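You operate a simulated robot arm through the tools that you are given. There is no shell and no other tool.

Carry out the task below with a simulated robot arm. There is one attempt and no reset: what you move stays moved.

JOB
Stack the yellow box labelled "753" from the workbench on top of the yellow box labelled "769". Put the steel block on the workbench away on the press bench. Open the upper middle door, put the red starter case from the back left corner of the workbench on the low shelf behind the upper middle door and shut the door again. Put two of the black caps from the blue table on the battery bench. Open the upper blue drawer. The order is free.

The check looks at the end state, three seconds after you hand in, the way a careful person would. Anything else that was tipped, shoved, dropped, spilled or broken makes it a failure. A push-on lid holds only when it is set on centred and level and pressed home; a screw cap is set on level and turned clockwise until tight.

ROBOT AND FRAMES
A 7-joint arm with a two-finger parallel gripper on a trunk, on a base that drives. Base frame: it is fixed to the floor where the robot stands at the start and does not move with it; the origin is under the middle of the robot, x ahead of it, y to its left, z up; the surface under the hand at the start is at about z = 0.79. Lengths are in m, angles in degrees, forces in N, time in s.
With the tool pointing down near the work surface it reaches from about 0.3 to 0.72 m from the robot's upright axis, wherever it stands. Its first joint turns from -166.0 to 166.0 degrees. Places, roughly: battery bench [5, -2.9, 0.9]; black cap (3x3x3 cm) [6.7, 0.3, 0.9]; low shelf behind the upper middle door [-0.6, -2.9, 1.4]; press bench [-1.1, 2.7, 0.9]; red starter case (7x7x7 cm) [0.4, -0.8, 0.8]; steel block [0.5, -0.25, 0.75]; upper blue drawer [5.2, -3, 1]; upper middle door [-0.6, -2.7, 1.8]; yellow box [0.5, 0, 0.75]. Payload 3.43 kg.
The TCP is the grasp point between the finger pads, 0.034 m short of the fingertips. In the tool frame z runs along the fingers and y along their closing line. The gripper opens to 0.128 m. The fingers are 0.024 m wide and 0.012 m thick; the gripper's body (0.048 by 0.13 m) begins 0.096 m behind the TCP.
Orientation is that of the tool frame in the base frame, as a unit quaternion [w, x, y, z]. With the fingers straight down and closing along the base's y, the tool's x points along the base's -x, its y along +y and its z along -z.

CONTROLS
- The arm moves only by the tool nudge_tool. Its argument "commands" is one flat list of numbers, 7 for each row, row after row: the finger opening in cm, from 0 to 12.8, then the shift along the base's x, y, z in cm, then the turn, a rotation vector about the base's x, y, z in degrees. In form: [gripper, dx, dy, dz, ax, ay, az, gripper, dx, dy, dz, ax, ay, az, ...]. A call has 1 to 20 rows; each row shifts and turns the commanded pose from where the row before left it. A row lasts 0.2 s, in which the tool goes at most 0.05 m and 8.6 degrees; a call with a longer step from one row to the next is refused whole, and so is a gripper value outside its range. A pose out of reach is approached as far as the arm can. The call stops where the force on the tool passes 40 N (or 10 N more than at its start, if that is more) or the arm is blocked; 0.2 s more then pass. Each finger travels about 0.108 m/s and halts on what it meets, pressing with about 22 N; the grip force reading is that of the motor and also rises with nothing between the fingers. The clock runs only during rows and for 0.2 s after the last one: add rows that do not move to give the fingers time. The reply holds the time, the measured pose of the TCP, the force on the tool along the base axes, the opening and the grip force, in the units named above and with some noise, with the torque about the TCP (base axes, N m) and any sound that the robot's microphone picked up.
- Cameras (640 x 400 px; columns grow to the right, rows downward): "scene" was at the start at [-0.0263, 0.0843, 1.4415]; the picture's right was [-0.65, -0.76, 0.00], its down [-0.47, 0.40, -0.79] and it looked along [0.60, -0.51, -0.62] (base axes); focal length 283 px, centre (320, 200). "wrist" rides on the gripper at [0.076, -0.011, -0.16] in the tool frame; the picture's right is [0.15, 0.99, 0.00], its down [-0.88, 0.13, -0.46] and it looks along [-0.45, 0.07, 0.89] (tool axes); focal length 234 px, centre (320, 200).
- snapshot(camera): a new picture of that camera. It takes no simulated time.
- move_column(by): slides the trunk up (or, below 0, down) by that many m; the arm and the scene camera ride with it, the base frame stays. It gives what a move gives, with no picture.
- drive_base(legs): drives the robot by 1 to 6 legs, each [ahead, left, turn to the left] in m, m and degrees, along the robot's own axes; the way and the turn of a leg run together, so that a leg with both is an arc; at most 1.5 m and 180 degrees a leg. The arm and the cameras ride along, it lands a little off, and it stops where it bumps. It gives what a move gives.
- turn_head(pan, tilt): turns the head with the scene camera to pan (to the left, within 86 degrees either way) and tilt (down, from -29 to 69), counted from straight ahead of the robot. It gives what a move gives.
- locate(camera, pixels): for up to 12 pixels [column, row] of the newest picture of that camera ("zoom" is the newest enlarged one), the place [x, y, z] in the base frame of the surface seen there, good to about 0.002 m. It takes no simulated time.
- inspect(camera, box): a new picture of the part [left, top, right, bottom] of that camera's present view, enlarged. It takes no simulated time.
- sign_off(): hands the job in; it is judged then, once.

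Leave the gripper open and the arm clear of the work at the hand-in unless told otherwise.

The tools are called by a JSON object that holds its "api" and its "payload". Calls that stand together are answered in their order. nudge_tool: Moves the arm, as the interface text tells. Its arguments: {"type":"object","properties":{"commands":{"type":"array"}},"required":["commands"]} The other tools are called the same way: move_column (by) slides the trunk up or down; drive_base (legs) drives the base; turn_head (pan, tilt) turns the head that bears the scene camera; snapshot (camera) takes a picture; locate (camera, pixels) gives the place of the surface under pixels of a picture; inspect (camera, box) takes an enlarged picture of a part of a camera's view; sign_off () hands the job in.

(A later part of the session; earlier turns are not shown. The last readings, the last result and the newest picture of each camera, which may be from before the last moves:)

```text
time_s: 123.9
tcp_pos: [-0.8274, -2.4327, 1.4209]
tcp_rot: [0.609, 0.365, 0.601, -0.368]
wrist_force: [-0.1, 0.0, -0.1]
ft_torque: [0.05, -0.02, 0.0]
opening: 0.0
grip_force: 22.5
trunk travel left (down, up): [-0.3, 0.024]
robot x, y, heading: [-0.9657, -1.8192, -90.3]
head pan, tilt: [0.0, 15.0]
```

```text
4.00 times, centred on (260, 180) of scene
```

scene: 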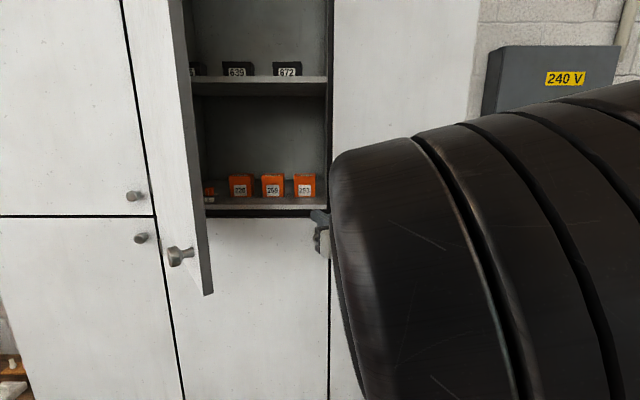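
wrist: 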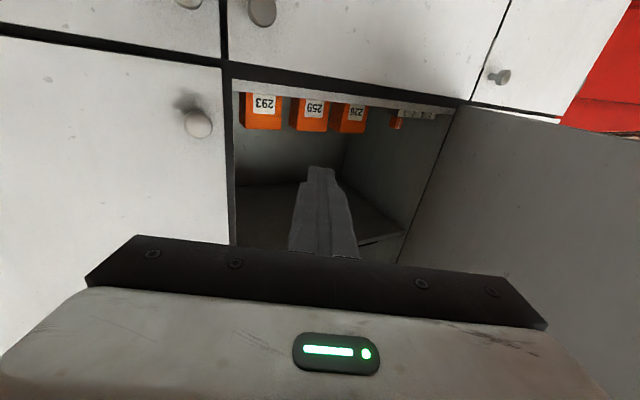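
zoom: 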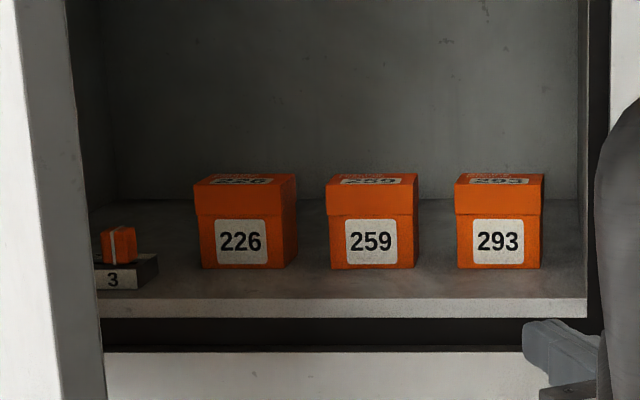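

Low shelf top z≈1.381, next shelf ~1.74. Now I push the door further open from inside: moving left (+x) with a little more yaw.

{"api": "nudge_tool", "payload": {"commands": [0, 3.5, 0, 0, 0, 0, 3, 0, 3.5, 0, 0, 0, 0, 3, 0, 3.5, 0, 0, 0, 0, 3, 0, 3.5, 0, 0, 0, 0, 3, 0, 3.5, 0, 0, 0, 0, 3, 0, 3.5, 0, 0, 0, 0, 3, 0, 3, 0, 0, 0, 0, 0]}}

{"api": "snapshot", "payload": {"camera": "wrist"}}

{"api": "snapshot", "payload": {"camera": "scene"}}

```text
time_s: 125.5
tcp_pos: [-0.5872, -2.4311, 1.4225]
tcp_rot: [0.659, 0.265, 0.651, -0.268]
wrist_force: [-0.6, 0.1, -0.2]
ft_torque: [0.02, -0.02, 0.02]
opening: 0.0
grip_force: 21.7
trunk travel left (down, up): [-0.3, 0.024]
robot x, y, heading: [-0.9657, -1.8214, -90.0]
head pan, tilt: [0.0, 15.0]
```

```text
taken
```

wrist: 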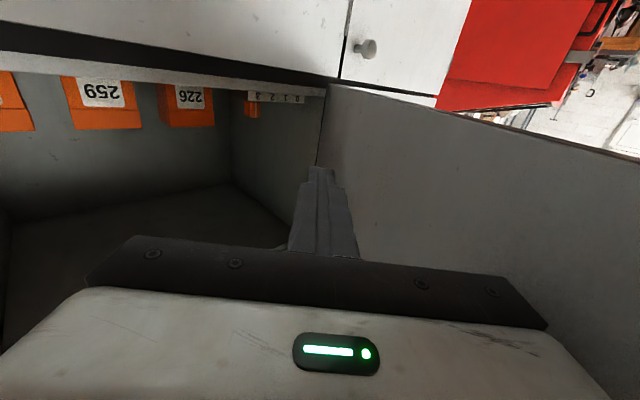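

```text
taken
```

scene: 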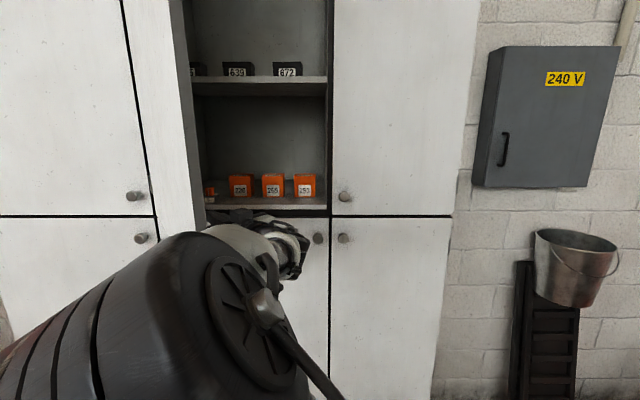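

No contact yet. I keep moving left with a bit of +y, to swing the door.

{"api": "nudge_tool", "payload": {"commands": [0, 2.5, 0.5, 0, 0, 0, 1, 0, 2.5, 0.5, 0, 0, 0, 1, 0, 2.5, 0.5, 0, 0, 0, 1, 0, 2.5, 0.5, 0, 0, 0, 1, 0, 2.5, 0.5, 0, 0, 0, 1]}}

{"api": "snapshot", "payload": {"camera": "scene"}}

{"api": "snapshot", "payload": {"camera": "wrist"}}

```text
time_s: 126.7
tcp_pos: [-0.462, -2.4069, 1.4225]
tcp_rot: [0.67, 0.238, 0.661, -0.24]
wrist_force: [-0.8, 0.3, -0.1]
ft_torque: [0.02, -0.01, -0.02]
opening: 0.0
grip_force: 22.0
trunk travel left (down, up): [-0.3, 0.024]
robot x, y, heading: [-0.9641, -1.8208, -90.0]
head pan, tilt: [0.0, 15.0]
```

```text
taken
```

scene: 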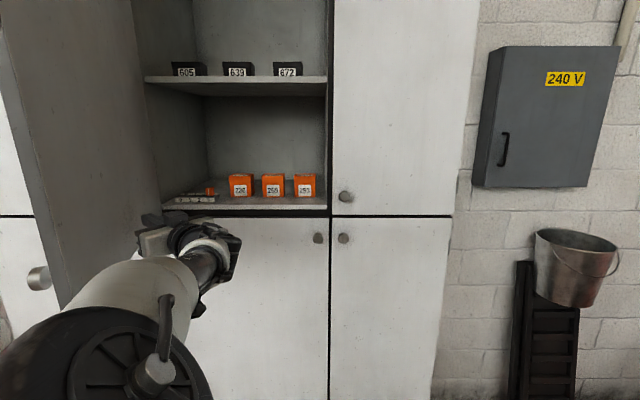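

```text
taken
```

wrist: 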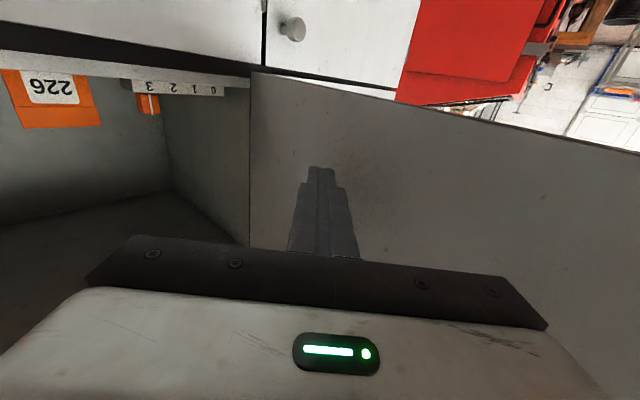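

The door swung further. I locate its edge.

{"api": "locate", "payload": {"camera": "scene", "pixels": [[62, 290], [58, 250], [120, 150], [38, 278], [205, 197], [190, 200], [175, 198], [215, 190]]}}

{"api": "inspect", "payload": {"camera": "scene", "box": [140, 50, 340, 220]}}

```text
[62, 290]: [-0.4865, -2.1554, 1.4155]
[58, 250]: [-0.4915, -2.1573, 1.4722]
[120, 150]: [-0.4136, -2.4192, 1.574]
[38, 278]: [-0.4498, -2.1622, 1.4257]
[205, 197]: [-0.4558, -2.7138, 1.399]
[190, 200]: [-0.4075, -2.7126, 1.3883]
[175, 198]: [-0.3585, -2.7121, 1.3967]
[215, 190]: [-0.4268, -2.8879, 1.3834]
```

```text
2.35 times, centred on (240, 135) of scene
```

zoom: 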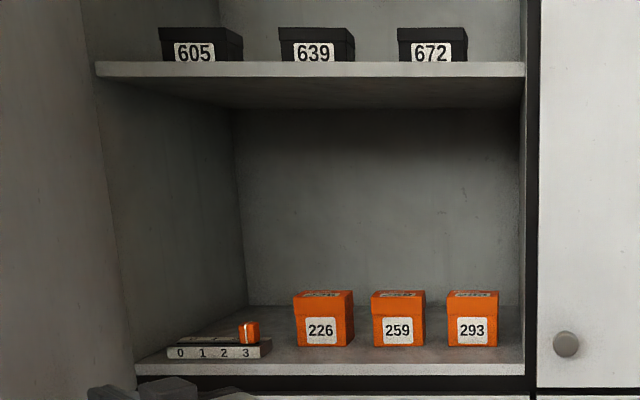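

Door now ~72°. I continue pushing left.

{"api": "nudge_tool", "payload": {"commands": [0, 2.5, 0.3, 0, 0, 0, 1, 0, 2.5, 0.3, 0, 0, 0, 1, 0, 2.5, 0.2, 0, 0, 0, 1, 0, 2.5, 0.2, 0, 0, 0, 1, 0, 2.5, 0, 0, 0, 0, 1]}}

{"api": "snapshot", "payload": {"camera": "scene"}}

```text
time_s: 127.9
tcp_pos: [-0.3363, -2.3974, 1.4196]
tcp_rot: [0.68, 0.208, 0.671, -0.21]
wrist_force: [1.0, -0.9, 0.6]
ft_torque: [-0.01, 0.01, 0.03]
opening: 0.0
grip_force: 21.9
trunk travel left (down, up): [-0.3, 0.024]
robot x, y, heading: [-0.967, -1.8198, -89.9]
head pan, tilt: [0.0, 15.0]
```

```text
taken
```

scene: 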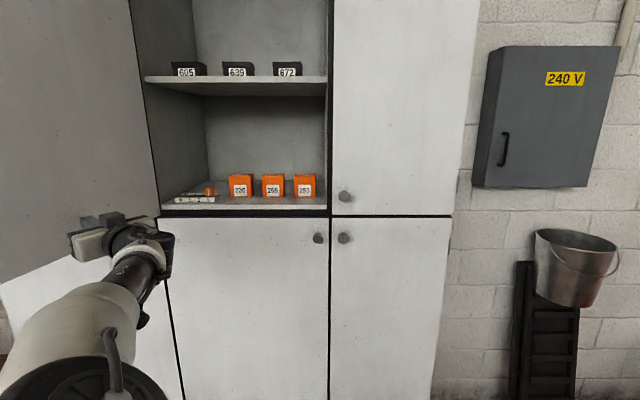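

Around 90° now. A few more rows to get past it.

{"api": "nudge_tool", "payload": {"commands": [0, 2.5, 0, 0, 0, 0, 1, 0, 2.5, -0.2, 0, 0, 0, 1, 0, 2.5, -0.3, 0, 0, 0, 1, 0, 2, -0.4, 0, 0, 0, 1]}}

{"api": "snapshot", "payload": {"camera": "scene"}}

{"api": "locate", "payload": {"camera": "scene", "pixels": [[20, 100], [20, 250], [100, 100], [5, 270]]}}

```text
time_s: 128.3
tcp_pos: [-0.319, -2.3971, 1.4217]
tcp_rot: [0.681, 0.203, 0.673, -0.205]
wrist_force: [-9.0, 7.3, 0.2]
ft_torque: [0.1, 0.07, 0.15]
opening: 0.0
grip_force: 22.1
trunk travel left (down, up): [-0.3, 0.024]
robot x, y, heading: [-0.9673, -1.8236, -90.1]
head pan, tilt: [0.0, 15.0]
stopped in row 2: the force on the tool passed its limit at 114 N (the readings are from after the stop); the commanded pose is now the measured one
```

```text
taken
```

scene: 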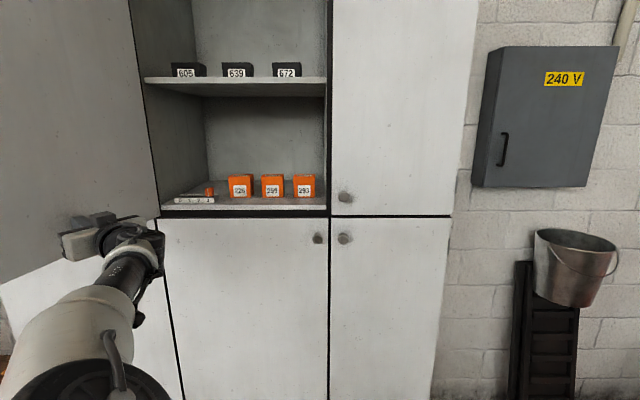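

```text
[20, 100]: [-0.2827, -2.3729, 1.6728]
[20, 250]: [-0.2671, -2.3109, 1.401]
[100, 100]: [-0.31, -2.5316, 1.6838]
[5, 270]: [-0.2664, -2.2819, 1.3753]
```

The door reached its stop at about 100°. I move away from it 8 cm to the right and back the base out.

{"api": "nudge_tool", "payload": {"commands": [0, -4, 0, 0, 0, 0, 0, 0, -4, 0, 0, 0, 0, 0, 0, -4, 0.5, 0, 0, 0, 0]}}

{"api": "drive_base", "payload": {"legs": [[-0.6, 0, 0]]}}

{"api": "snapshot", "payload": {"camera": "scene"}}

```text
time_s: 129.1
tcp_pos: [-0.4354, -2.3924, 1.418]
tcp_rot: [0.679, 0.204, 0.674, -0.205]
wrist_force: [0.3, -0.6, 0.2]
ft_torque: [-0.01, -0.04, 0.02]
opening: 0.0
grip_force: 22.2
trunk travel left (down, up): [-0.3, 0.024]
robot x, y, heading: [-0.9657, -1.8188, -90.1]
head pan, tilt: [0.0, 15.0]
```

```text
time_s: 132.5
tcp_pos: [-0.4325, -1.7985, 1.419]
tcp_rot: [0.68, 0.202, 0.675, -0.203]
wrist_force: [0.3, 0.2, 0.1]
ft_torque: [0.03, 0.02, -0.02]
opening: 0.0003
grip_force: 21.7
trunk travel left (down, up): [-0.3, 0.024]
robot x, y, heading: [-0.9632, -1.2283, -89.8]
head pan, tilt: [0.0, 15.0]
```

```text
taken
```

scene: 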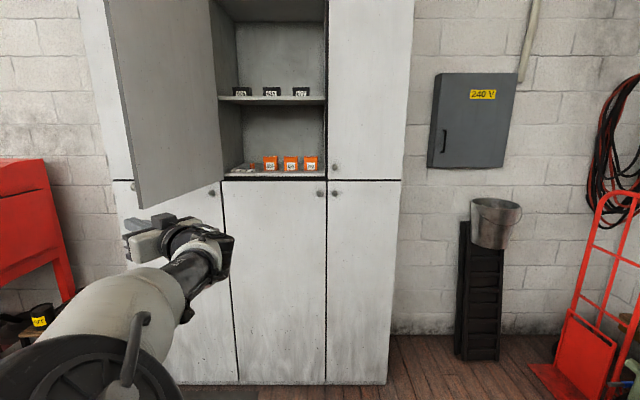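

Door open and stays. Now to the starter case: I turn left to face the workbench and drive to about (-0.3,-0.8).

{"api": "drive_base", "payload": {"legs": [[0, 0, 90], [0.65, 0.42, 0]]}}

{"api": "turn_head", "payload": {"pan": -15, "tilt": 40}}

{"api": "snapshot", "payload": {"camera": "scene"}}

```text
time_s: 141.0
tcp_pos: [0.2805, -0.2819, 1.4182]
tcp_rot: [0.627, -0.33, 0.622, 0.333]
wrist_force: [-0.2, 0.7, 0.1]
ft_torque: [-0.02, 0.05, 0.0]
opening: 0.0003
grip_force: 22.1
trunk travel left (down, up): [-0.3, 0.024]
robot x, y, heading: [-0.2986, -0.8094, -0.8]
head pan, tilt: [0.0, 15.0]
```

```text
time_s: 141.9
tcp_pos: [0.2815, -0.2825, 1.4194]
tcp_rot: [0.627, -0.33, 0.622, 0.333]
wrist_force: [0.0, 0.1, -0.7]
ft_torque: [-0.02, 0.01, -0.01]
opening: 0.0
grip_force: 22.5
trunk travel left (down, up): [-0.3, 0.024]
robot x, y, heading: [-0.2986, -0.8107, -0.5]
head pan, tilt: [-15.0, 40.0]
```

```text
taken
```

scene: 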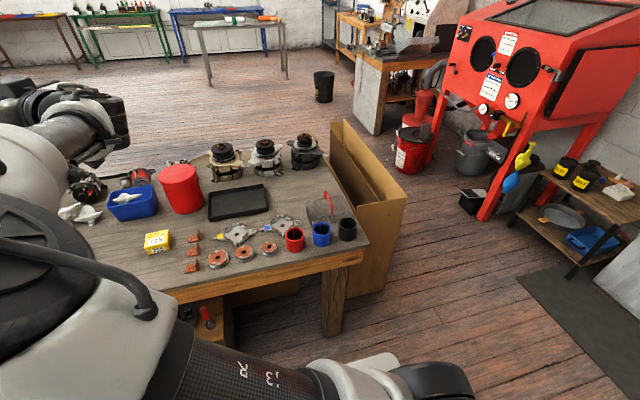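

The red starter case is at (294,240), next to blue and black ones. I zoom in.

{"api": "inspect", "payload": {"camera": "scene", "box": [200, 180, 380, 290]}}

```text
3.56 times, centred on (290, 235) of scene
```

zoom: 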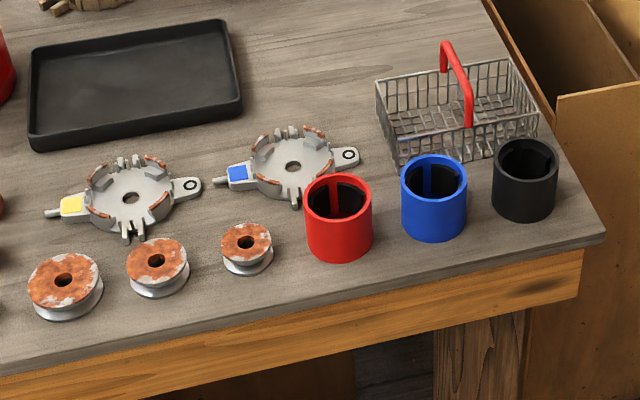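

{"api": "locate", "payload": {"camera": "zoom", "pixels": [[338, 180], [310, 200], [369, 200], [338, 258], [338, 230], [404, 180], [434, 238], [272, 245], [245, 262], [308, 195], [300, 240], [390, 230]]}}

{"api": "inspect", "payload": {"camera": "scene", "box": [270, 215, 330, 255]}}

```text
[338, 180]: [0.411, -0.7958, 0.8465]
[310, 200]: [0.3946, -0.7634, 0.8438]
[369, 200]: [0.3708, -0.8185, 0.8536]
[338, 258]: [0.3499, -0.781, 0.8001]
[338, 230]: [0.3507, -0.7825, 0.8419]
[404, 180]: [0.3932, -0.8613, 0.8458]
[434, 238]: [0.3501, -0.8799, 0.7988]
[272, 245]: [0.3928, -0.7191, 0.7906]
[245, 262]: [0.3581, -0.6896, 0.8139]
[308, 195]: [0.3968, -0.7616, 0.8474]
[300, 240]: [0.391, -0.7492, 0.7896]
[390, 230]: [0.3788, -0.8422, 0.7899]
```

```text
10.00 times, centred on (300, 235) of scene
```

zoom: 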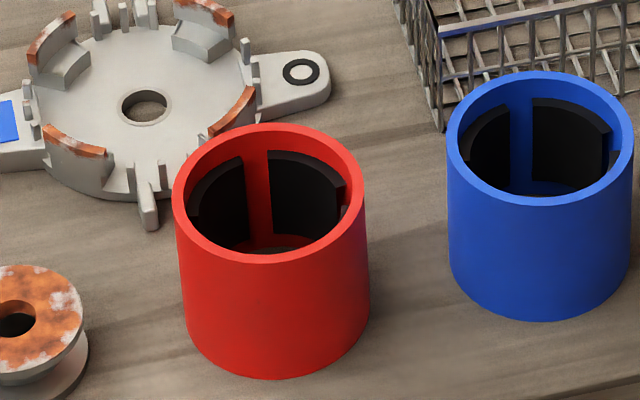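

I locate the rim of the red case precisely in this zoom, plus the stator in back and the blue case.

{"api": "locate", "payload": {"camera": "zoom", "pixels": [[178, 200], [362, 190], [272, 257], [268, 130], [276, 375], [450, 140], [150, 225], [320, 100], [85, 350], [280, 320], [200, 350], [355, 335]]}}

```text
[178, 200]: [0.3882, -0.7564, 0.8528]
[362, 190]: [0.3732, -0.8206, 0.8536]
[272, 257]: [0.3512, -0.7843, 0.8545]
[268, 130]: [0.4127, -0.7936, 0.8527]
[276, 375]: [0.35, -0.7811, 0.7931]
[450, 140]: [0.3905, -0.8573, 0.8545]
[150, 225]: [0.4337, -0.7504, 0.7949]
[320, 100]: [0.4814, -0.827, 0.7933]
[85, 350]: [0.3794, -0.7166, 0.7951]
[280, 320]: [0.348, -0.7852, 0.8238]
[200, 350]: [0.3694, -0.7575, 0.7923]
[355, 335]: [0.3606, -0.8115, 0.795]
```

Red case: centre (0.382,-0.789), dia ~6.7 cm, top z 0.854; ~3.5 cm gaps to neighbours. I lower the trunk 0.25 m, then swing the tool to face forward over the case.

{"api": "move_column", "payload": {"by": -0.25}}

{"api": "nudge_tool", "payload": {"commands": [2, 0, -4, 0, 0, 0, -5, 4, 0, -4, 0, 0, 0, -5, 6, 0, -4, 0, 0, 0, -5, 8.8, 0, -4, 0, 0, 0, -5, 8.8, 0, -4, 0, 0, 0, -5, 8.8, 0, -4, 0, 0, 0, -5, 8.8, 0, -4, 0, 0, 0, -5, 8.8, 0, -4, 0, 0, 0, -5, 8.8, 0, -4, 0, 0, 0, -5, 8.8, 0, -4, 0, 0, 0, -5, 8.8, 0, -4, 0, 0, 0, -6, 8.8, 0, -4, 0, 0, 0, 0, 8.8, 0, -2.7, 0, 0, 0, 0, 8.8, 0, 0, 0, 0, 0, 0]}}

{"api": "snapshot", "payload": {"camera": "scene"}}

```text
time_s: 144.5
tcp_pos: [0.2811, -0.2826, 1.1686]
tcp_rot: [0.627, -0.33, 0.622, 0.333]
wrist_force: [0.0, -0.2, -0.5]
ft_torque: [-0.03, 0.02, 0.02]
opening: 0.0
grip_force: 21.6
trunk travel left (down, up): [-0.05, 0.274]
robot x, y, heading: [-0.2994, -0.8077, -0.6]
head pan, tilt: [-15.0, 40.0]
```

```text
time_s: 146.4
tcp_pos: [0.3026, -0.6941, 1.1725]
tcp_rot: [0.713, -0.05, 0.699, 0.012]
wrist_force: [-0.7, 1.2, -0.1]
ft_torque: [0.02, -0.01, -0.04]
opening: 0.088
grip_force: 0.1
trunk travel left (down, up): [-0.05, 0.274]
robot x, y, heading: [-0.294, -0.8049, -0.7]
head pan, tilt: [-15.0, 40.0]
stopped in row 9: the arm was blocked; the commanded pose is now the measured one
```

```text
taken
```

scene: 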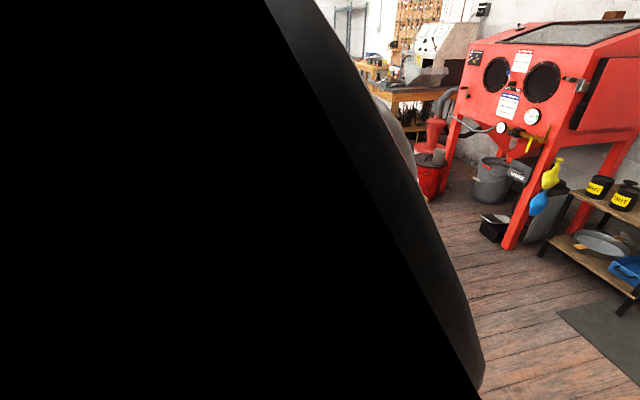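

The elbow came against the head. I move the tool forward while pitching it down to free it.

{"api": "nudge_tool", "payload": {"commands": [8.8, 3, 0, 0, 0, 3, 0, 8.8, 3, 0, 0, 0, 6, 0, 8.8, 2, 0, 0, 0, 6, 0, 8.8, 0, 0, 0, 0, 6, 0, 8.8, 0, 0, 0, 0, 6, 0, 8.8, 0, 0, 0, 0, 6, 0, 8.8, 0, 0, 0, 0, 0, 0]}}

{"api": "turn_head", "payload": {"pan": -15, "tilt": 40}}

{"api": "snapshot", "payload": {"camera": "scene"}}

{"api": "snapshot", "payload": {"camera": "wrist"}}

```text
time_s: 148.1
tcp_pos: [0.3839, -0.7045, 1.1716]
tcp_rot: [0.506, -0.036, 0.862, 0.01]
wrist_force: [-0.4, -0.4, 0.8]
ft_torque: [0.01, 0.01, 0.03]
opening: 0.0883
grip_force: 0.1
out of reach, approached as far as the arm can: row 5
trunk travel left (down, up): [-0.05, 0.274]
robot x, y, heading: [-0.2979, -0.8059, -0.6]
head pan, tilt: [-15.0, 40.0]
```

```text
time_s: 148.7
tcp_pos: [0.3847, -0.7053, 1.1707]
tcp_rot: [0.507, -0.036, 0.861, 0.01]
wrist_force: [-0.8, 0.3, 0.6]
ft_torque: [0.02, 0.0, -0.03]
opening: 0.088
grip_force: 0.1
trunk travel left (down, up): [-0.05, 0.274]
robot x, y, heading: [-0.2974, -0.8082, -0.4]
head pan, tilt: [-15.0, 40.0]
```

```text
taken
```

scene: 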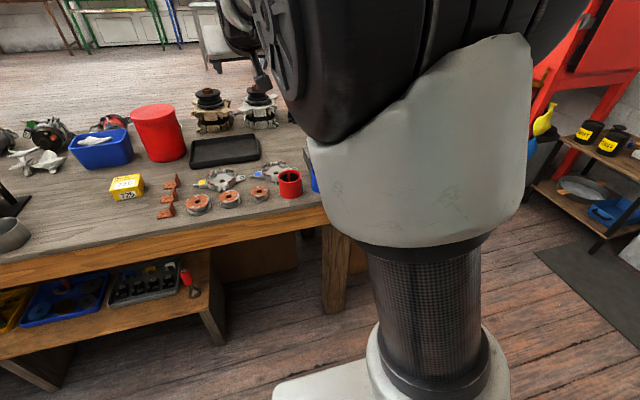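

```text
taken
```

wrist: 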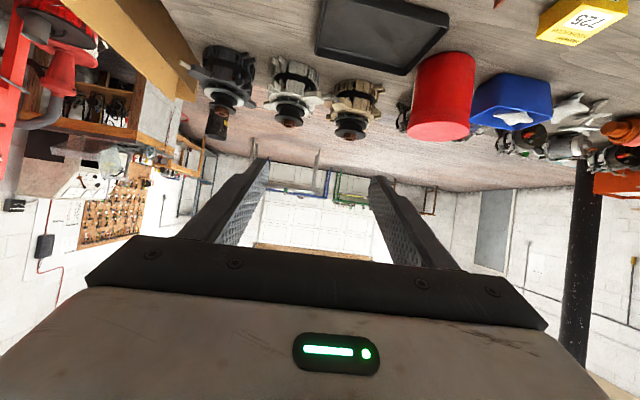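

Freed, elbow up on the right. Tool is 29° below horizontal; I bring it to 40°, fix yaw -4°, and move above the case at y=-0.789.

{"api": "nudge_tool", "payload": {"commands": [8.8, 0, -2.1, 0, 0, 3, -1, 8.8, 0, -2.1, 0, 0, 3, -1, 8.8, 0, -2.1, 0, 0, 3, -1, 8.8, 0, -2.1, 0, 0, 2, -1, 8.8, 0, 0, -3, 0, 0, 0, 8.8, 0, 0, -4, 0, 0, 0, 8.8, 0, 0, -4, 0, 0, 0, 8.8, 0, 0, -4, 0, 0, 0, 8.8, 0, 0, -4, 0, 0, 0, 8.8, 0, 0, -3, 0, 0, 0, 8.8, 0, 0, 0, 0, 0, 0]}}

{"api": "snapshot", "payload": {"camera": "wrist"}}

{"api": "snapshot", "payload": {"camera": "scene"}}

```text
time_s: 151.1
tcp_pos: [0.3845, -0.7887, 0.9483]
tcp_rot: [0.423, -0.005, 0.906, -0.004]
wrist_force: [-0.2, -0.1, 0.2]
ft_torque: [0.0, -0.01, 0.0]
opening: 0.088
grip_force: 0.1
trunk travel left (down, up): [-0.05, 0.274]
robot x, y, heading: [-0.2952, -0.809, -0.7]
head pan, tilt: [-15.0, 40.0]
```

```text
taken
```

wrist: 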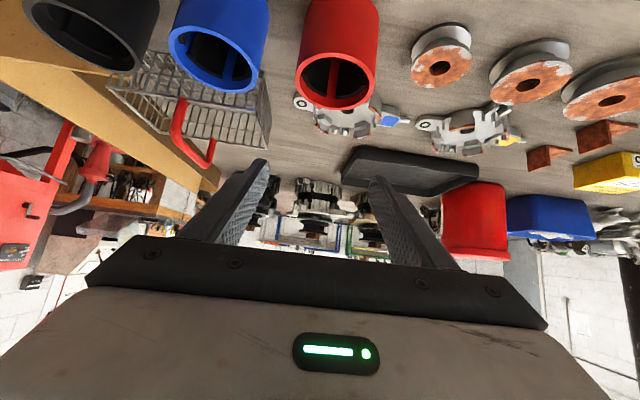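

```text
taken
```

scene: 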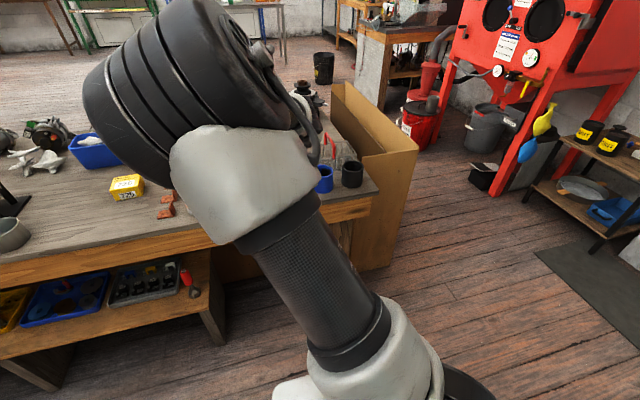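

Pitch is exactly 40°. I re-locate the red case's rim from the wrist camera to confirm centring.

{"api": "inspect", "payload": {"camera": "wrist", "box": [220, 0, 460, 150]}}

{"api": "locate", "payload": {"camera": "zoom", "pixels": [[204, 210], [414, 215], [310, 285], [308, 145], [130, 150], [525, 200], [205, 150], [415, 150]]}}

```text
2.67 times, centred on (340, 75) of wrist
```

zoom: 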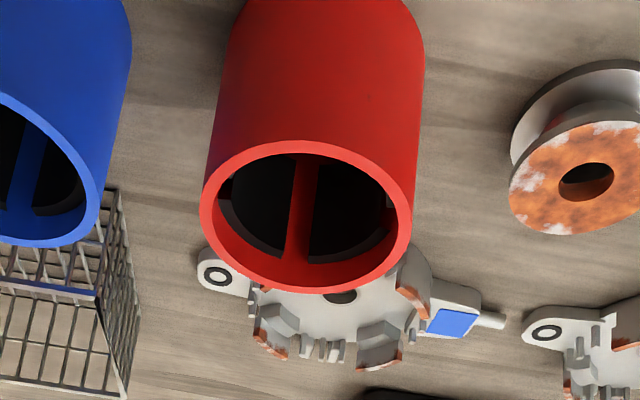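

```text
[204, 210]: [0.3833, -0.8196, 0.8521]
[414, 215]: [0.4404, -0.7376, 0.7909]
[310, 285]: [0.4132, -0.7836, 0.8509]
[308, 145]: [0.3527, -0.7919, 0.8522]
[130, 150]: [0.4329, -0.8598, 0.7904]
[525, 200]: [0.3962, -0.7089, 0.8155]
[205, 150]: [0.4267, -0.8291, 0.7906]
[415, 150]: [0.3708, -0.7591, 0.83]
```

Centred within 1-2 mm. Descend 12 cm to z≈0.828.

{"api": "nudge_tool", "payload": {"commands": [8.8, 0, 0, -3, 0, 0, 0, 8.8, 0, 0, -3, 0, 0, 0, 8.8, 0, 0, -2.5, 0, 0, 0, 8.8, 0, 0, -2, 0, 0, 0, 8.8, 0, 0, -1.5, 0, 0, 0, 8.8, 0, 0, 0, 0, 0, 0]}}

{"api": "snapshot", "payload": {"camera": "wrist"}}

{"api": "snapshot", "payload": {"camera": "scene"}}

```text
time_s: 152.4
tcp_pos: [0.3822, -0.7881, 0.8297]
tcp_rot: [0.423, -0.004, 0.906, -0.004]
wrist_force: [0.8, 0.5, 1.4]
ft_torque: [0.0, 0.01, 0.01]
opening: 0.0879
grip_force: 0.1
trunk travel left (down, up): [-0.05, 0.274]
robot x, y, heading: [-0.2928, -0.8072, -0.4]
head pan, tilt: [-15.0, 40.0]
```

```text
taken
```

wrist: 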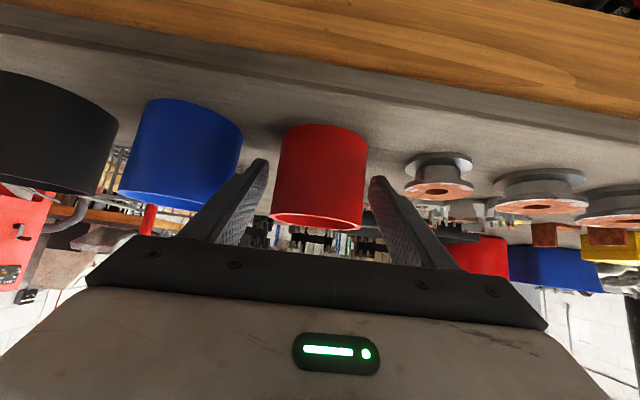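

```text
taken
```

scene: 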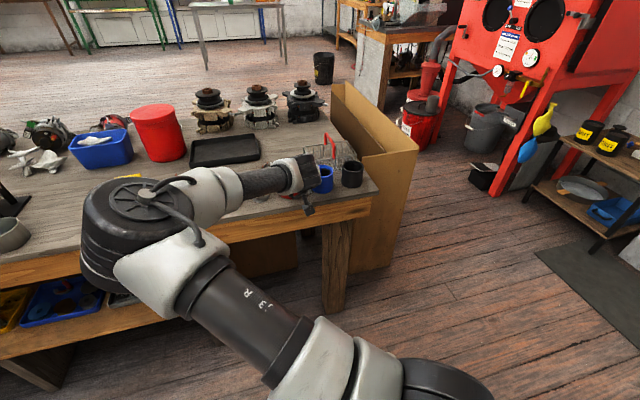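

The case is between the fingers. The elbow came low on the left near box 725; I check the clearance.

{"api": "locate", "payload": {"camera": "scene", "pixels": [[150, 200], [100, 200], [85, 250], [125, 178], [130, 290], [120, 185], [200, 200]]}}

{"api": "inspect", "payload": {"camera": "scene", "box": [60, 140, 340, 320]}}

```text
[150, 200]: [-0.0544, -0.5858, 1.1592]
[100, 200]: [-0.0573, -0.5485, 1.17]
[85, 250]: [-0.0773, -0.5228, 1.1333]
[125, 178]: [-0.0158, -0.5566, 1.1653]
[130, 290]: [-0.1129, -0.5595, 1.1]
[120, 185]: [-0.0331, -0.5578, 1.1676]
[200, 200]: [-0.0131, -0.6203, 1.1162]
```

```text
2.22 times, centred on (200, 230) of scene
```

zoom: 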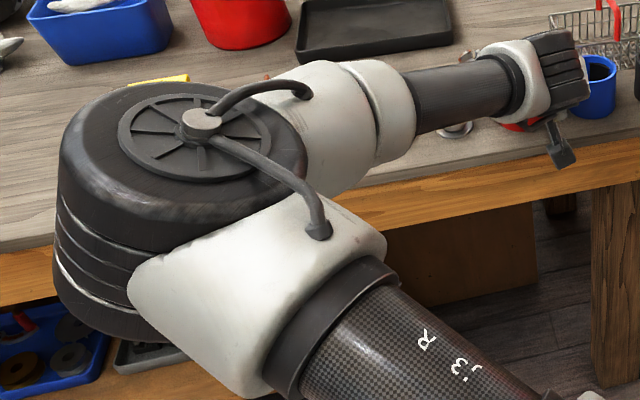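

Elbow is in front of the bench at z≈1.1 — clear. I close on the case.

{"api": "nudge_tool", "payload": {"commands": [7.5, 0, 0, 0, 0, 0, 0, 6.5, 0, 0, 0, 0, 0, 0, 5.5, 0, 0, 0, 0, 0, 0, 5, 0, 0, 0, 0, 0, 0, 5, 0, 0, 0, 0, 0, 0]}}

```text
time_s: 153.7
tcp_pos: [0.383, -0.7884, 0.8308]
tcp_rot: [0.423, -0.004, 0.906, -0.003]
wrist_force: [0.2, -1.1, -0.2]
ft_torque: [0.15, -0.05, -0.04]
opening: 0.0675
grip_force: 22.8
trunk travel left (down, up): [-0.05, 0.274]
robot x, y, heading: [-0.2935, -0.8095, -0.5]
head pan, tilt: [-15.0, 40.0]
```

Gripped at 6.75 cm. I lift it straight up 15 cm.

{"api": "nudge_tool", "payload": {"commands": [5, 0, 0, 1.5, 0, 0, 0, 5, 0, 0, 2.5, 0, 0, 0, 5, 0, 0, 3.5, 0, 0, 0, 5, 0, 0, 3.5, 0, 0, 0, 5, 0, 0, 3.5, 0, 0, 0, 5, 0, 0, 0, 0, 0, 0]}}

{"api": "snapshot", "payload": {"camera": "wrist"}}

{"api": "snapshot", "payload": {"camera": "scene"}}

```text
time_s: 155.1
tcp_pos: [0.3836, -0.7872, 0.9754]
tcp_rot: [0.422, -0.005, 0.907, -0.003]
wrist_force: [-0.2, -0.6, -6.5]
ft_torque: [0.0, -0.01, 0.0]
opening: 0.0678
grip_force: 21.8
trunk travel left (down, up): [-0.05, 0.274]
robot x, y, heading: [-0.2971, -0.8051, -0.6]
head pan, tilt: [-15.0, 40.0]
```

```text
taken
```

wrist: 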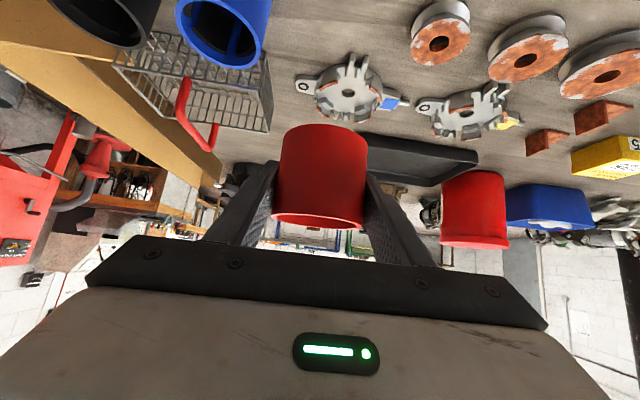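

```text
taken
```

scene: 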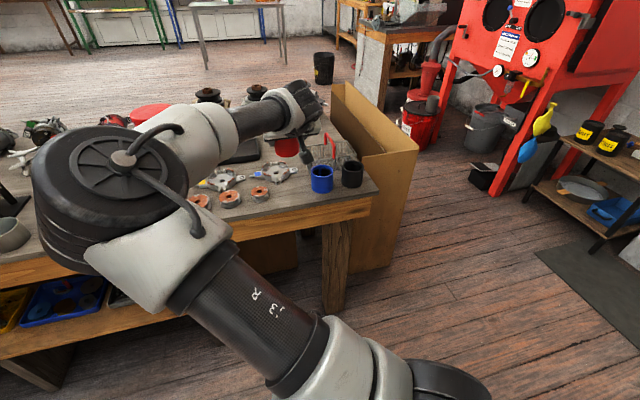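

Lifted cleanly (0.65 kg). I look down with the head to learn the base's outline, for planning near the cabinet.

{"api": "turn_head", "payload": {"pan": 0, "tilt": 69}}

{"api": "snapshot", "payload": {"camera": "scene"}}

```text
time_s: 156.0
tcp_pos: [0.3854, -0.7878, 0.9753]
tcp_rot: [0.422, -0.004, 0.906, -0.004]
wrist_force: [-0.7, -0.1, -6.6]
ft_torque: [0.0, 0.0, -0.03]
opening: 0.0677
grip_force: 22.2
trunk travel left (down, up): [-0.05, 0.274]
robot x, y, heading: [-0.2954, -0.8061, -0.7]
head pan, tilt: [0.0, 68.8]
```

```text
taken
```

scene: 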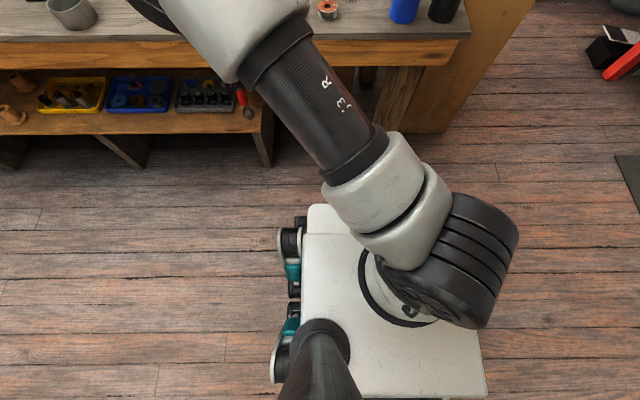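

{"api": "locate", "payload": {"camera": "scene", "pixels": [[312, 206], [305, 240], [300, 220], [278, 230], [480, 340], [486, 392], [285, 245], [345, 210], [275, 370], [430, 250], [500, 260], [400, 150]]}}

```text
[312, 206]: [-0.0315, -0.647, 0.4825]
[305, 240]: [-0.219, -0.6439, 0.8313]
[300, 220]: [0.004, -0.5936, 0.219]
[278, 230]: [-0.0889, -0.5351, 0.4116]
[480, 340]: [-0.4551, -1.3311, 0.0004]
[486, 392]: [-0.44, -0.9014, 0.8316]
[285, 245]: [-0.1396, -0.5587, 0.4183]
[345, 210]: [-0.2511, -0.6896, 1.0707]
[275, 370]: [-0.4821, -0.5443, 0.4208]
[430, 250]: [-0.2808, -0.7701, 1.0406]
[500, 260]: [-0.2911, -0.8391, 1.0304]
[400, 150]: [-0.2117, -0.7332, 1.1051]
```

Base footprint: about ±0.31 m ahead, ±0.28 m sideways. I raise the trunk, back off, and turn right toward the cabinet.

{"api": "move_column", "payload": {"by": 0.26}}

{"api": "drive_base", "payload": {"legs": [[-0.5, 0, 0], [0, 0, -89.4], [0.7, 0, 0]]}}

{"api": "turn_head", "payload": {"pan": 10, "tilt": 15}}

{"api": "snapshot", "payload": {"camera": "scene"}}

```text
time_s: 158.7
tcp_pos: [0.3851, -0.7874, 1.2347]
tcp_rot: [0.422, -0.004, 0.906, -0.004]
wrist_force: [0.2, 0.3, -7.3]
ft_torque: [-0.02, 0.03, -0.03]
opening: 0.0679
grip_force: 22.0
trunk travel left (down, up): [-0.31, 0.014]
robot x, y, heading: [-0.2972, -0.8044, -0.6]
head pan, tilt: [0.0, 68.8]
```

```text
time_s: 168.9
tcp_pos: [-0.7522, -2.1887, 1.2349]
tcp_rot: [0.299, 0.63, 0.652, -0.297]
wrist_force: [0.2, -0.1, -6.5]
ft_torque: [0.06, 0.01, -0.01]
opening: 0.0674
grip_force: 21.9
trunk travel left (down, up): [-0.31, 0.014]
robot x, y, heading: [-0.7885, -1.5061, -89.3]
head pan, tilt: [0.0, 68.8]
```

```text
time_s: 170.2
tcp_pos: [-0.7532, -2.1884, 1.2353]
tcp_rot: [0.299, 0.631, 0.651, -0.298]
wrist_force: [-0.4, 0.8, -6.5]
ft_torque: [0.03, -0.01, 0.02]
opening: 0.0674
grip_force: 21.2
trunk travel left (down, up): [-0.31, 0.014]
robot x, y, heading: [-0.7854, -1.5077, -89.1]
head pan, tilt: [10.0, 15.0]
```

```text
taken
```

scene: 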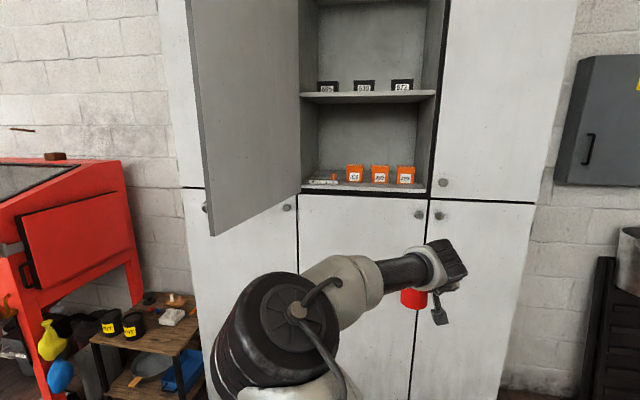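

I zoom in on the low shelf to pick a free spot.

{"api": "inspect", "payload": {"camera": "scene", "box": [290, 130, 440, 210]}}

{"api": "locate", "payload": {"camera": "zoom", "pixels": [[62, 215], [200, 215], [205, 190], [140, 160], [240, 240], [305, 240], [225, 225], [345, 240], [415, 240], [450, 245], [545, 245], [90, 180]]}}

```text
4.27 times, centred on (365, 170) of scene
```

zoom: 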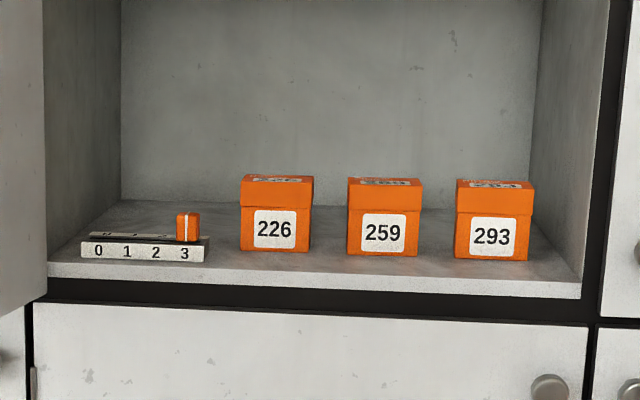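

```text
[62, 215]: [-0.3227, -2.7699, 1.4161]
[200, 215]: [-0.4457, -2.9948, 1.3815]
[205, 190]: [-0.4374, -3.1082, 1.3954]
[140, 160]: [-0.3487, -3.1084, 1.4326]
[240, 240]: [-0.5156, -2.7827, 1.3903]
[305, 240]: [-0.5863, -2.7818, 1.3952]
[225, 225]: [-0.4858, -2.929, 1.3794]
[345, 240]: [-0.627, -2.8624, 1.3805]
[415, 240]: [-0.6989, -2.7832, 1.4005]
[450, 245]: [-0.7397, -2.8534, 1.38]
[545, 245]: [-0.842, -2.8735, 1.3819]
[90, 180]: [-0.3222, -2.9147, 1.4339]
```

{"api": "locate", "payload": {"camera": "zoom", "pixels": [[208, 250], [84, 250], [208, 238], [188, 213], [188, 240], [178, 225], [100, 232], [312, 180], [242, 180], [312, 205], [222, 250], [160, 225]]}}

```text
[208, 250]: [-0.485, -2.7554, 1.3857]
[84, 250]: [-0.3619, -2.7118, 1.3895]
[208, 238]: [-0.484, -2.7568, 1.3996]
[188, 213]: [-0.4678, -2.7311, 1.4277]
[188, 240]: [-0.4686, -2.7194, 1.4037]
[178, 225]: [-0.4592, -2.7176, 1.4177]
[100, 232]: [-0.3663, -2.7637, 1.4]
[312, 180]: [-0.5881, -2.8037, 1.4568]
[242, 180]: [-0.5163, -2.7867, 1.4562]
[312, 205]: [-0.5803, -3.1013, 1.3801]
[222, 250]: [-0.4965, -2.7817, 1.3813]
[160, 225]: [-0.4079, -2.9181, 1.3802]
```

Free spot: behind the little scale, left of box 226, around (-0.44,-2.91). I raise and shift the tool left here, well away from the cabinet, first.

{"api": "nudge_tool", "payload": {"commands": [5, 2, 0, 3, 0, 0, 0, 5, 2, 0, 3, 0, 0, 0, 5, 2.5, 0, 3, 0, 0, 0, 5, 2.5, 0, 3, 0, 0, 0, 5, 2.5, 0, 3, 0, 0, 0, 5, 2.5, 0, 3, 0, 0, 0, 5, 2.5, 0, 3, 0, 0, 0, 5, 2.5, 0, 3, 0, 0, 0, 5, 2.5, 0, 2.5, 0, 0, 0, 5, 2.5, 0, 0, 0, 0, 0, 5, 2.5, 0, 0, 0, 0, 0, 5, 2.5, 0, 0, 0, 0, 0, 5, 2.5, 0, 0, 0, 0, 0, 5, 0, 0, 0, 0, 0, 0]}}

{"api": "snapshot", "payload": {"camera": "scene"}}

{"api": "snapshot", "payload": {"camera": "wrist"}}

```text
time_s: 173.2
tcp_pos: [-0.4386, -2.1878, 1.4978]
tcp_rot: [0.3, 0.63, 0.651, -0.299]
wrist_force: [-0.1, -0.7, -7.1]
ft_torque: [0.03, 0.03, -0.01]
opening: 0.0675
grip_force: 21.9
trunk travel left (down, up): [-0.31, 0.014]
robot x, y, heading: [-0.7865, -1.505, -89.3]
head pan, tilt: [10.0, 15.0]
```

```text
taken
```

scene: 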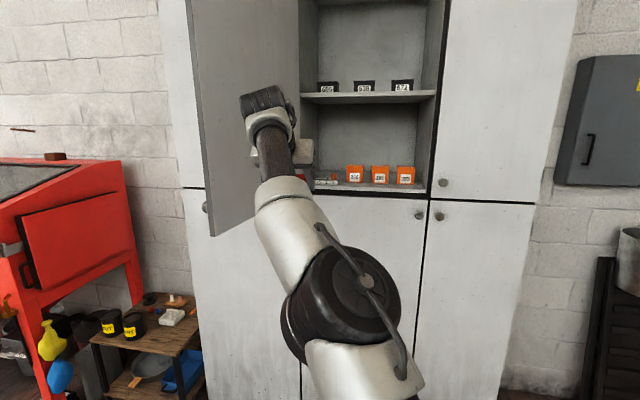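

```text
taken
```

wrist: 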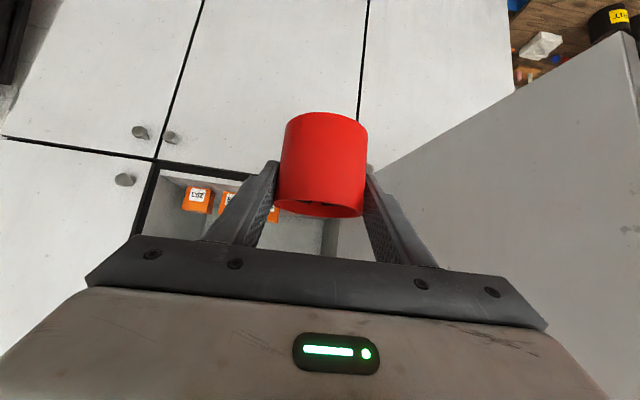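

The elbow is now in front, not left. I locate elbow, forearm and wrist points to judge clearance to the open door.

{"api": "locate", "payload": {"camera": "scene", "pixels": [[285, 330], [300, 290], [255, 200], [243, 105], [248, 140], [290, 110], [250, 160], [350, 290], [275, 90]]}}

```text
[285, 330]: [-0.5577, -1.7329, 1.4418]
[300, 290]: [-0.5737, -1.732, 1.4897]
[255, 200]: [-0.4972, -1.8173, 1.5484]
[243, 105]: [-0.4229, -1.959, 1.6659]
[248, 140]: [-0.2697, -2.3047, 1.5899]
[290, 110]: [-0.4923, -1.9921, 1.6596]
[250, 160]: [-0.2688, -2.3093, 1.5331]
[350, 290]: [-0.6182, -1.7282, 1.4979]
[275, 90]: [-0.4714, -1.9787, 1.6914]
```

I check the height of the upper shelf's underside.

{"api": "locate", "payload": {"camera": "scene", "pixels": [[370, 93], [370, 97], [370, 101], [370, 104], [370, 108], [340, 102], [410, 99]]}}

{"api": "inspect", "payload": {"camera": "scene", "box": [230, 60, 440, 200]}}

```text
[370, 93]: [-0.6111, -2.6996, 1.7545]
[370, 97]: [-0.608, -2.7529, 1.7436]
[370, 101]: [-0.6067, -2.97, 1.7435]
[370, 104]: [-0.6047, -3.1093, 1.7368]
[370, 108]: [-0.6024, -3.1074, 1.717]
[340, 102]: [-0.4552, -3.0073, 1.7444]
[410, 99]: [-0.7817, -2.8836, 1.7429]
```

```text
2.86 times, centred on (335, 130) of scene
```

zoom: 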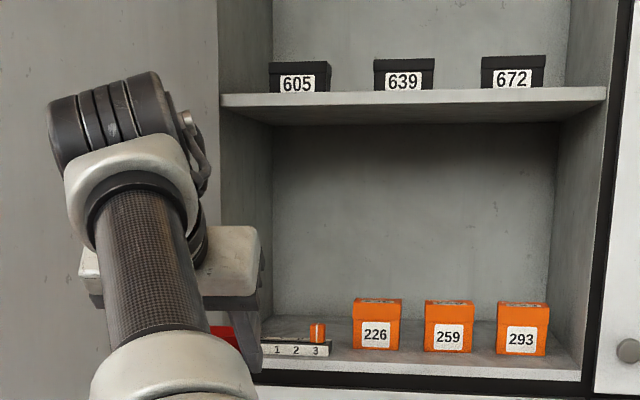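

Underside is 1.743 and the wrist's top is 1.69 — fits. I drive ahead 0.45 m and check before entering.

{"api": "drive_base", "payload": {"legs": [[0.45, 0, 0]]}}

{"api": "snapshot", "payload": {"camera": "scene"}}

{"api": "snapshot", "payload": {"camera": "wrist"}}

```text
time_s: 175.9
tcp_pos: [-0.4323, -2.6399, 1.4979]
tcp_rot: [0.3, 0.629, 0.652, -0.297]
wrist_force: [0.0, -0.8, -7.3]
ft_torque: [0.0, 0.0, 0.0]
opening: 0.0674
grip_force: 22.0
trunk travel left (down, up): [-0.31, 0.014]
robot x, y, heading: [-0.7844, -1.9612, -89.2]
head pan, tilt: [10.0, 15.0]
```

```text
taken
```

scene: 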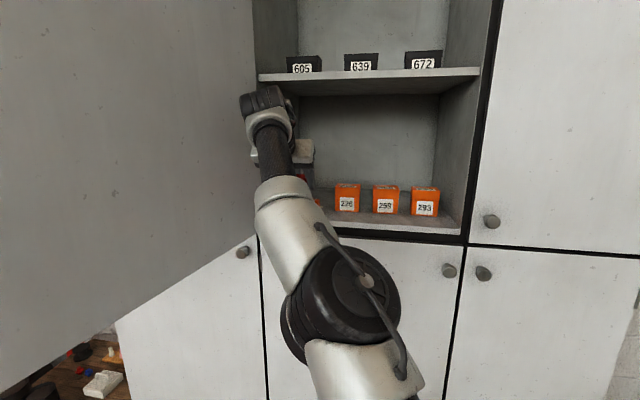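

```text
taken
```

wrist: 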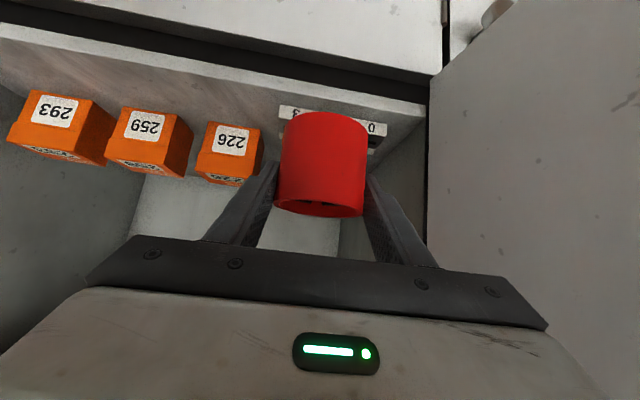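

Well aligned; the case is above the scale and left of 226. I drive 0.22 m further in.

{"api": "drive_base", "payload": {"legs": [[0.22, 0, 0]]}}

{"api": "snapshot", "payload": {"camera": "scene"}}

{"api": "snapshot", "payload": {"camera": "wrist"}}

```text
time_s: 177.6
tcp_pos: [-0.4275, -2.8584, 1.4977]
tcp_rot: [0.299, 0.629, 0.652, -0.298]
wrist_force: [0.0, -0.6, -7.6]
ft_torque: [0.06, 0.0, 0.01]
opening: 0.0671
grip_force: 22.1
trunk travel left (down, up): [-0.31, 0.014]
robot x, y, heading: [-0.7747, -2.1775, -89.1]
head pan, tilt: [10.0, 15.0]
```

```text
taken
```

scene: 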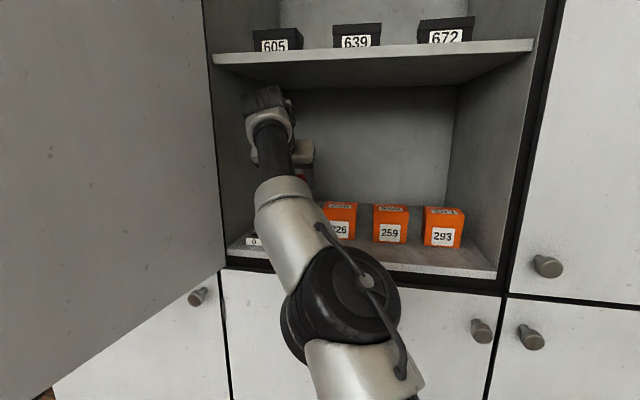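

```text
taken
```

wrist: 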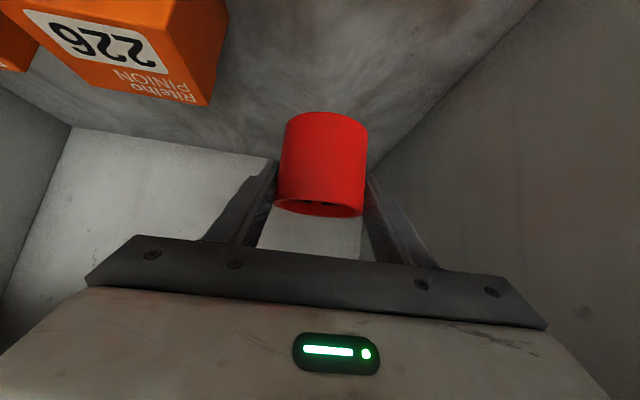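

Inside. I move 4.5 cm deeper, then descend 6.5 cm to just above the shelf.

{"api": "nudge_tool", "payload": {"commands": [5, -0.4, -2.3, 0, 0, 0, 0, 5, -0.4, -2.2, 0, 0, 0, 0, 5, 0, 0, -2.5, 0, 0, 0, 5, 0, 0, -2.5, 0, 0, 0, 5, 0, 0, -1.5, 0, 0, 0, 5, 0, 0, 0, 0, 0, 0]}}

{"api": "snapshot", "payload": {"camera": "wrist"}}

{"api": "snapshot", "payload": {"camera": "scene"}}

```text
time_s: 179.0
tcp_pos: [-0.4401, -2.8711, 1.4273]
tcp_rot: [0.303, 0.628, 0.652, -0.299]
wrist_force: [1.4, -4.4, 20.0]
ft_torque: [-0.17, -0.77, 0.01]
opening: 0.0681
grip_force: 21.8
out of reach, approached as far as the arm can: row 1, 2
trunk travel left (down, up): [-0.31, 0.014]
robot x, y, heading: [-0.7769, -2.1817, -89.2]
head pan, tilt: [10.0, 15.0]
```

```text
taken
```

wrist: 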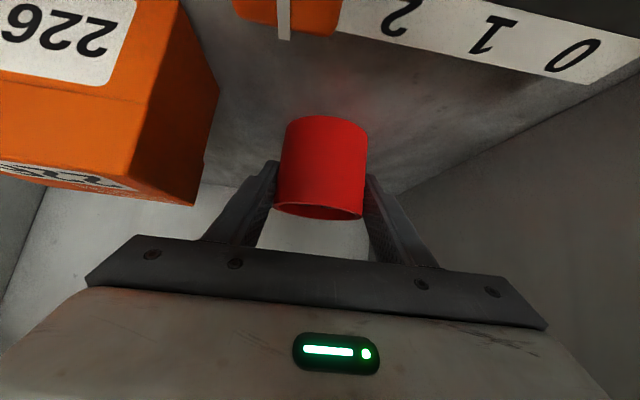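

```text
taken
```

scene: 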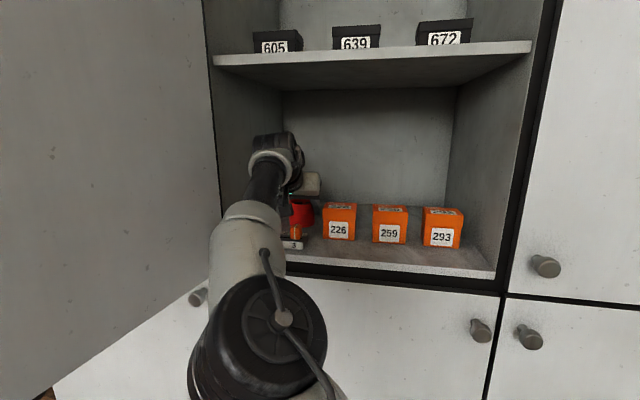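

There's a 20 N upward contact earlier than expected, at the case's left edge. I look closely before releasing.

{"api": "inspect", "payload": {"camera": "scene", "box": [230, 160, 370, 270]}}

{"api": "inspect", "payload": {"camera": "wrist", "box": [200, 60, 460, 260]}}

```text
3.64 times, centred on (300, 215) of scene
```

zoom: 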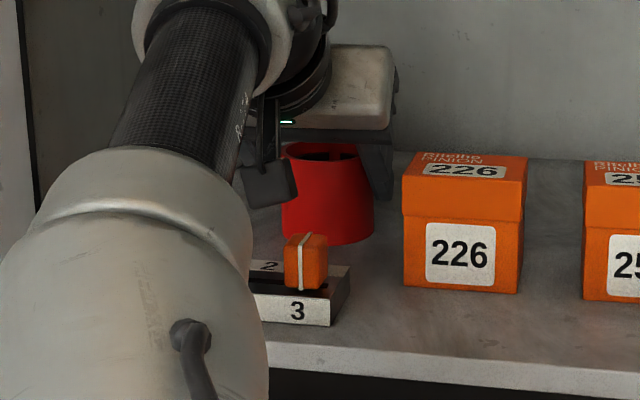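

```text
2.00 times, centred on (330, 160) of wrist
```

zoom: 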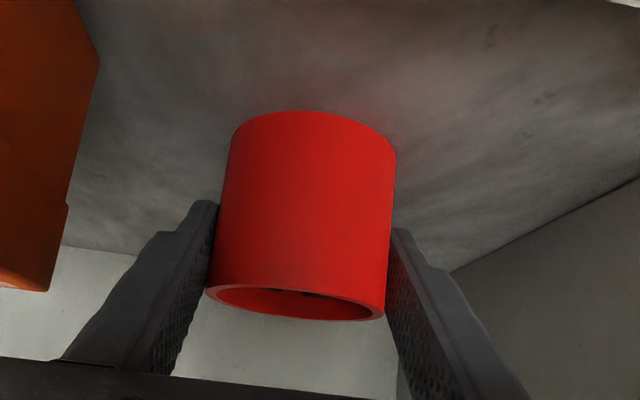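

I locate rim and bottom points of the case in the scene zoom.

{"api": "inspect", "payload": {"camera": "scene", "box": [280, 185, 340, 235]}}

{"api": "locate", "payload": {"camera": "zoom", "pixels": [[200, 95], [320, 85], [140, 110], [370, 100], [260, 150], [280, 260], [340, 250], [300, 330], [400, 310], [330, 200]]}}

```text
8.00 times, centred on (310, 210) of scene
```

zoom: 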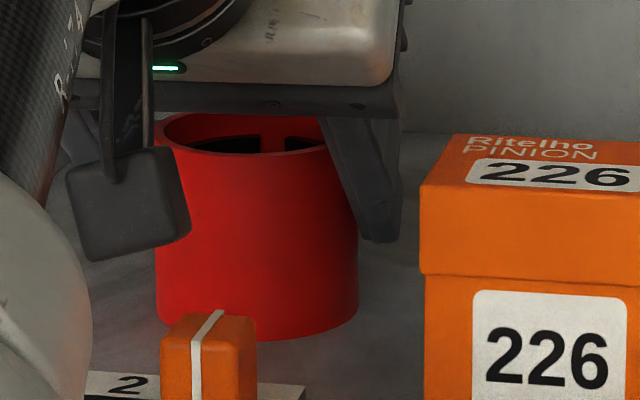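

```text
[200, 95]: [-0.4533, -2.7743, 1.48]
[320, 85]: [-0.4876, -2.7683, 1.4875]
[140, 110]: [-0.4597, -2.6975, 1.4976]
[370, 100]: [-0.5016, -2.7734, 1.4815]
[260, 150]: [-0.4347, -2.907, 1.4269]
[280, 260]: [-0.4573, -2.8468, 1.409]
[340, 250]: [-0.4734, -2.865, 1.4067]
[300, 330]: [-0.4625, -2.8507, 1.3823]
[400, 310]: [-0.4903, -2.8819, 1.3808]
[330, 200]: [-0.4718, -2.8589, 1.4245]
```

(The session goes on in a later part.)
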